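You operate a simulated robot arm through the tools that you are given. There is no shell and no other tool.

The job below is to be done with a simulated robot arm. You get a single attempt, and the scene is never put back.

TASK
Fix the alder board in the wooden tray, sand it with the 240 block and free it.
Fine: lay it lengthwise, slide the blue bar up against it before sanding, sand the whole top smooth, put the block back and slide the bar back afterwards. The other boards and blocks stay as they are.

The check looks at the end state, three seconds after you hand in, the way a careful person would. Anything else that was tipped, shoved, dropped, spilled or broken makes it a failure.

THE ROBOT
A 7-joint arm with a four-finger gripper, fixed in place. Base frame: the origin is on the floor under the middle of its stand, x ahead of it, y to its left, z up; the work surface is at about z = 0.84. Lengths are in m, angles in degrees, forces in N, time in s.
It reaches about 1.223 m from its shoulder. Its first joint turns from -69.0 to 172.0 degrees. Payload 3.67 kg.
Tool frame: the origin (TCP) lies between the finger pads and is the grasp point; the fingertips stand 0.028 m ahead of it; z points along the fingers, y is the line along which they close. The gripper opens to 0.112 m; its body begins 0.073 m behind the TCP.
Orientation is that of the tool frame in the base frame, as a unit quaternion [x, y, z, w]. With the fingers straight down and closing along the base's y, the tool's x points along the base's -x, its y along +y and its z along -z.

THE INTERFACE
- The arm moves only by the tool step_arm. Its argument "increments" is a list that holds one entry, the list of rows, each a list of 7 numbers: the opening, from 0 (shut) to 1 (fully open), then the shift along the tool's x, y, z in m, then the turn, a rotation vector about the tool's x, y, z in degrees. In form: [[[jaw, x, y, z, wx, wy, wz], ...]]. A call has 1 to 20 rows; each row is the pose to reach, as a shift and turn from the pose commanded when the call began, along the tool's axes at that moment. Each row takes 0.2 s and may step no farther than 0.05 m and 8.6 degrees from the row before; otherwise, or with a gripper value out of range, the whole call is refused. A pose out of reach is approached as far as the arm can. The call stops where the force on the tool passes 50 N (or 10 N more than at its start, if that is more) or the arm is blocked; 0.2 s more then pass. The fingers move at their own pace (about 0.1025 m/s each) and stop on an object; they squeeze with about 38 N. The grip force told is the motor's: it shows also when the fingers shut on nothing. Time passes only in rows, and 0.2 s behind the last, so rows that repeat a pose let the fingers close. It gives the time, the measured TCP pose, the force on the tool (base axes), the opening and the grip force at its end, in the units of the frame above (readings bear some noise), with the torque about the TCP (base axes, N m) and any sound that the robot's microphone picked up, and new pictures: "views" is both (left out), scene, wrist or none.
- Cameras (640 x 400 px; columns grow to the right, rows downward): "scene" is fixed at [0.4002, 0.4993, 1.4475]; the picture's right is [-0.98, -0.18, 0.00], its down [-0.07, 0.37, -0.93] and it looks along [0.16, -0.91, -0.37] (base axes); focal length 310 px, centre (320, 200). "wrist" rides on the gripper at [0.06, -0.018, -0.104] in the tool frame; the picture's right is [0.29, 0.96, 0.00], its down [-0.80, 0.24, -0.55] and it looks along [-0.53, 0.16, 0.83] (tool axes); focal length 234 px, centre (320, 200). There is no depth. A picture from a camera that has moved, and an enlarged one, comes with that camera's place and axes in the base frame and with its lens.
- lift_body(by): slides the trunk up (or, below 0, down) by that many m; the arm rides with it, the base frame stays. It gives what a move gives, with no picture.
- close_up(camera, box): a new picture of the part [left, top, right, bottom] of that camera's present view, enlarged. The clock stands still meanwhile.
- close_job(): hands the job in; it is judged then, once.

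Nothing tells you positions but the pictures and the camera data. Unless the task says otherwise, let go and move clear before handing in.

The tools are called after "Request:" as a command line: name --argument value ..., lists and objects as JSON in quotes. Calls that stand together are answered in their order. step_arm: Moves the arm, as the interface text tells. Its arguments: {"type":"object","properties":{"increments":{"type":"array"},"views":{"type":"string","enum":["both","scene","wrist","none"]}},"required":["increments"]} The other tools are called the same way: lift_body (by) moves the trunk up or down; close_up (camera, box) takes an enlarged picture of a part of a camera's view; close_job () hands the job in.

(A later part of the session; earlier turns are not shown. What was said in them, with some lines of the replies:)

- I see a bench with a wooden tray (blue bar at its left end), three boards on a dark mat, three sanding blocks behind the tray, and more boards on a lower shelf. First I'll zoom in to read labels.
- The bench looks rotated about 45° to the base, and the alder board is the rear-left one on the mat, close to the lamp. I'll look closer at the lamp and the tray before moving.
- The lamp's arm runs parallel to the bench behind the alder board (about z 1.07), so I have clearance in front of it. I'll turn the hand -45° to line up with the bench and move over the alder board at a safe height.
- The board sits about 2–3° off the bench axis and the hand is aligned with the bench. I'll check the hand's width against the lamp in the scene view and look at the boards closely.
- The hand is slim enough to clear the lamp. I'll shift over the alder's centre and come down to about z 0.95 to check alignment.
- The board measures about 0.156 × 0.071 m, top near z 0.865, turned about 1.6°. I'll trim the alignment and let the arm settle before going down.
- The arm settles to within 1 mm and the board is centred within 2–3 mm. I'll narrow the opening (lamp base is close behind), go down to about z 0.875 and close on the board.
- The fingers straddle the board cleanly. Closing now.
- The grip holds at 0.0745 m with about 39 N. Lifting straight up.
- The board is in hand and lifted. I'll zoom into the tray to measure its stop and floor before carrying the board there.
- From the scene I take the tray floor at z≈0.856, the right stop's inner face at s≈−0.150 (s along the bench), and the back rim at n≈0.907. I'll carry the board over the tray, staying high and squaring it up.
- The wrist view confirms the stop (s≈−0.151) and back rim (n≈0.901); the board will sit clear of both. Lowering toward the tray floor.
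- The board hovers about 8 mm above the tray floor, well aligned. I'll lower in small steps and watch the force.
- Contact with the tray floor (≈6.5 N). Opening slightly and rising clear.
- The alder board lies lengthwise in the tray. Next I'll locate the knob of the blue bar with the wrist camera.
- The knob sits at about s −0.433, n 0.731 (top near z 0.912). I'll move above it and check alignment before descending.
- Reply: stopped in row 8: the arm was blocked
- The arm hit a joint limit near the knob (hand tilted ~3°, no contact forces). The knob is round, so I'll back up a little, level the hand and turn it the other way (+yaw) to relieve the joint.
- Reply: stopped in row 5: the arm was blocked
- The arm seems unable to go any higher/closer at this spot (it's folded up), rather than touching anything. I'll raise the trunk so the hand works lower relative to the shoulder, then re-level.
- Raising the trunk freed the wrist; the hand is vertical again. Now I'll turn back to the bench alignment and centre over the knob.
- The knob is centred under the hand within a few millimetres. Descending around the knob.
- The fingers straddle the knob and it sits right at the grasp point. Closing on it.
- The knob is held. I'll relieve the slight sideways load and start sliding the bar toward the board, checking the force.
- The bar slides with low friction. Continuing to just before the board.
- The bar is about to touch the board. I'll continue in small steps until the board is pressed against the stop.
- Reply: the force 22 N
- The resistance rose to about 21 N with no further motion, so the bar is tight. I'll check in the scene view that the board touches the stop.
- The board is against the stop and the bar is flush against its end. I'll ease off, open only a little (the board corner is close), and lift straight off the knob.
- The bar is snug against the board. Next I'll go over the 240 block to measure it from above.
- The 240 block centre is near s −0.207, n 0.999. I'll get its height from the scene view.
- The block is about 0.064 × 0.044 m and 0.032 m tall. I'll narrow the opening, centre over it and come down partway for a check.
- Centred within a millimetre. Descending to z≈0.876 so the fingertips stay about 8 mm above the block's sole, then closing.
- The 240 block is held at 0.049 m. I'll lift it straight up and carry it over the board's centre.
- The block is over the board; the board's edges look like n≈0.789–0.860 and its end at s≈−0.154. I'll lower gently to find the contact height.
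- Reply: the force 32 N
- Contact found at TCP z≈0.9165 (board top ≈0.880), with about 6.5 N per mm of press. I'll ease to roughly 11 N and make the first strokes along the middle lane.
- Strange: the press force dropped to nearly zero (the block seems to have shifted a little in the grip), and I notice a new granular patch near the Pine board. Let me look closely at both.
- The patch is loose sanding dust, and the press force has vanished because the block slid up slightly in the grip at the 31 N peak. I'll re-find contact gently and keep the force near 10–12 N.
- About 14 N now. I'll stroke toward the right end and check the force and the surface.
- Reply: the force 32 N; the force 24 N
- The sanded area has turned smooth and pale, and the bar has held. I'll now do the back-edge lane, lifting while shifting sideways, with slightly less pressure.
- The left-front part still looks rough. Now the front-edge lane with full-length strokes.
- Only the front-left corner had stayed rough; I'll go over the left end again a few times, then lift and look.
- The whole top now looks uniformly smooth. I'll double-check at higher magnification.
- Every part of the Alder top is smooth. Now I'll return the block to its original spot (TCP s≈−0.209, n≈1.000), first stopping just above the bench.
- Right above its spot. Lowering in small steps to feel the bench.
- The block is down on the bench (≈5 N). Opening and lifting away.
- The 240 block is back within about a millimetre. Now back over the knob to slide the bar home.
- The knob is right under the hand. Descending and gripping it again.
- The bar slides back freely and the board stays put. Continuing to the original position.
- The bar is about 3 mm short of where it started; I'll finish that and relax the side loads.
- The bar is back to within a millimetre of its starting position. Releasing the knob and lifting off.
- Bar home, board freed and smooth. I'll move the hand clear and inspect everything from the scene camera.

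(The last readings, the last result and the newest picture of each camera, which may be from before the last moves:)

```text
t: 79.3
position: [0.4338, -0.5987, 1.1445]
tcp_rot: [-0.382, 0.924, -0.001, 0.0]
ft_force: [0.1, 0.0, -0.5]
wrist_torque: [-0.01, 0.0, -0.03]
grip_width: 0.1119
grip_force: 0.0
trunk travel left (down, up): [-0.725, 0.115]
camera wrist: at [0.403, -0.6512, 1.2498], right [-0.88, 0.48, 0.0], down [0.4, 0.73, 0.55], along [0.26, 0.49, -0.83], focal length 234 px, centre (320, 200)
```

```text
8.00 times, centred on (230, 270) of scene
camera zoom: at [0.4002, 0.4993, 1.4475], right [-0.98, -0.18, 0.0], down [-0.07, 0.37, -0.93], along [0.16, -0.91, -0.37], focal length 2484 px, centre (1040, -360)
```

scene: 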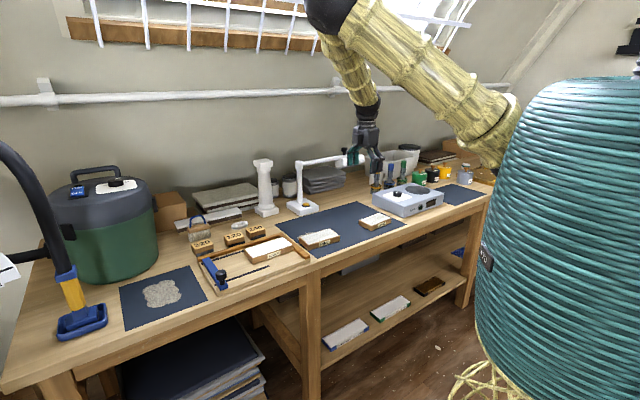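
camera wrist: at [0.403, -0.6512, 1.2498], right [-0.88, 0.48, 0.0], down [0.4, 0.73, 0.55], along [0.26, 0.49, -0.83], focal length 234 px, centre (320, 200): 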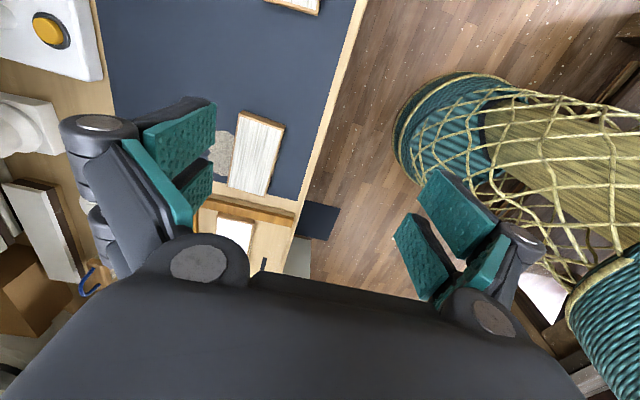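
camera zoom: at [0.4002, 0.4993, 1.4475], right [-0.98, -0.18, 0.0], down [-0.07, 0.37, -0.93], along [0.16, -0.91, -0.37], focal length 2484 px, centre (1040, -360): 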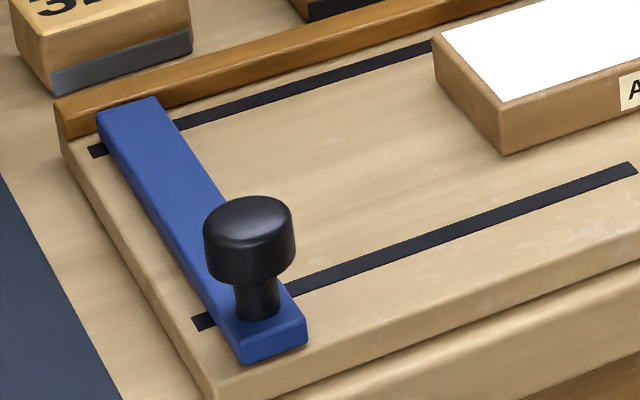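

The bar, blocks, Pine and Lime all sit exactly as before. I'll take one more look at the dust patch and the Alder from the wrist camera before handing in.

Request:
close_up --camera "wrist" --box '[180, 80, 340, 280]'

Request:
close_up --camera "scene" --box '[230, 215, 310, 275]'

Request:
close_up --camera "scene" --box '[0, 130, 240, 350]'

```text
2.00 times, centred on (260, 180) of wrist
camera zoom: at [0.403, -0.6512, 1.2498], right [-0.88, 0.48, 0.0], down [0.4, 0.73, 0.55], along [0.26, 0.49, -0.83], focal length 468 px, centre (440, 240)
```

zoom: 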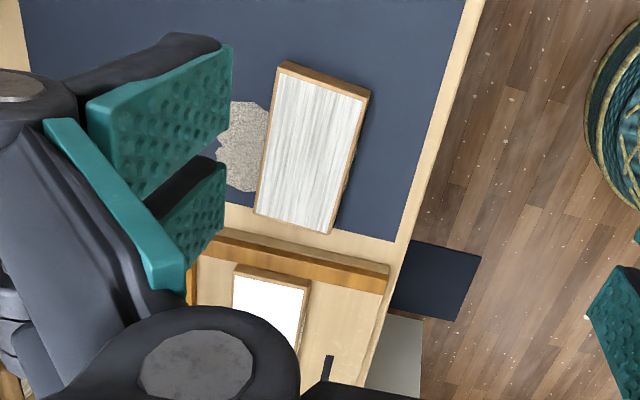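

```text
6.67 times, centred on (270, 245) of scene
camera zoom: at [0.4002, 0.4993, 1.4475], right [-0.98, -0.18, 0.0], down [-0.07, 0.37, -0.93], along [0.16, -0.91, -0.37], focal length 2070 px, centre (653, -100)
```

zoom: 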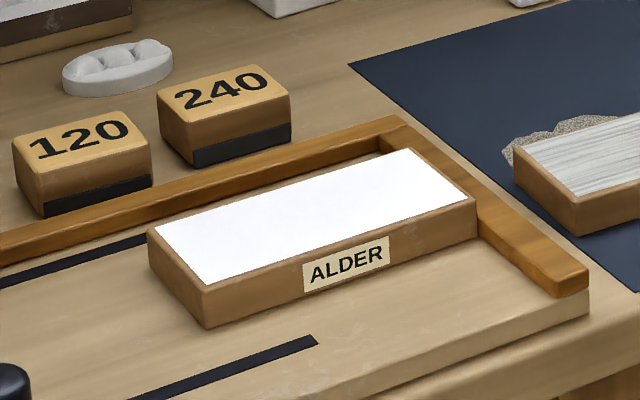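

```text
1.82 times, centred on (120, 240) of scene
camera zoom: at [0.4002, 0.4993, 1.4475], right [-0.98, -0.18, 0.0], down [-0.07, 0.37, -0.93], along [0.16, -0.91, -0.37], focal length 564 px, centre (684, 127)
```

zoom: 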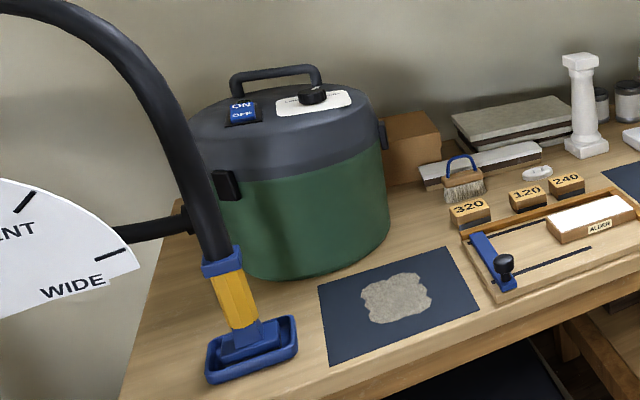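

The Alder lies lengthwise in the tray with its whole top smooth. The 240 block and the blue bar are back in place, and the other boards and blocks look untouched. The hand is open and well clear; the light dust beside the tray is from the sanding. Handing in.

Request:
close_job

```text
The job is handed in.
```

The Alder board is sanded and free, and I've handed the job in. I haven't been told the result of the check.

- **Board:** it lies lengthwise in the tray against the right-hand stop. Its whole top looked uniformly smooth in the close-ups.
- **Bar:** I slid the blue bar up tight against the board before sanding. Afterwards I slid it back to within about a millimetre of where it started.
- **240 block:** it is back in its place, also within about a millimetre.
- **Everything else:** Pine, Lime and the 120 and 320 blocks sit where they were. The hand is open and clear of the bench.

**Dust:** sanding left a patch of dust on the dark mat beside Pine. I left it, since cleaning up wasn't part of the task. The similar patch on the left-hand mat was there from the start.

**Trunk height:** I raised the trunk by 0.1 m because the arm could not reach the knob at its starting height. It is still raised.
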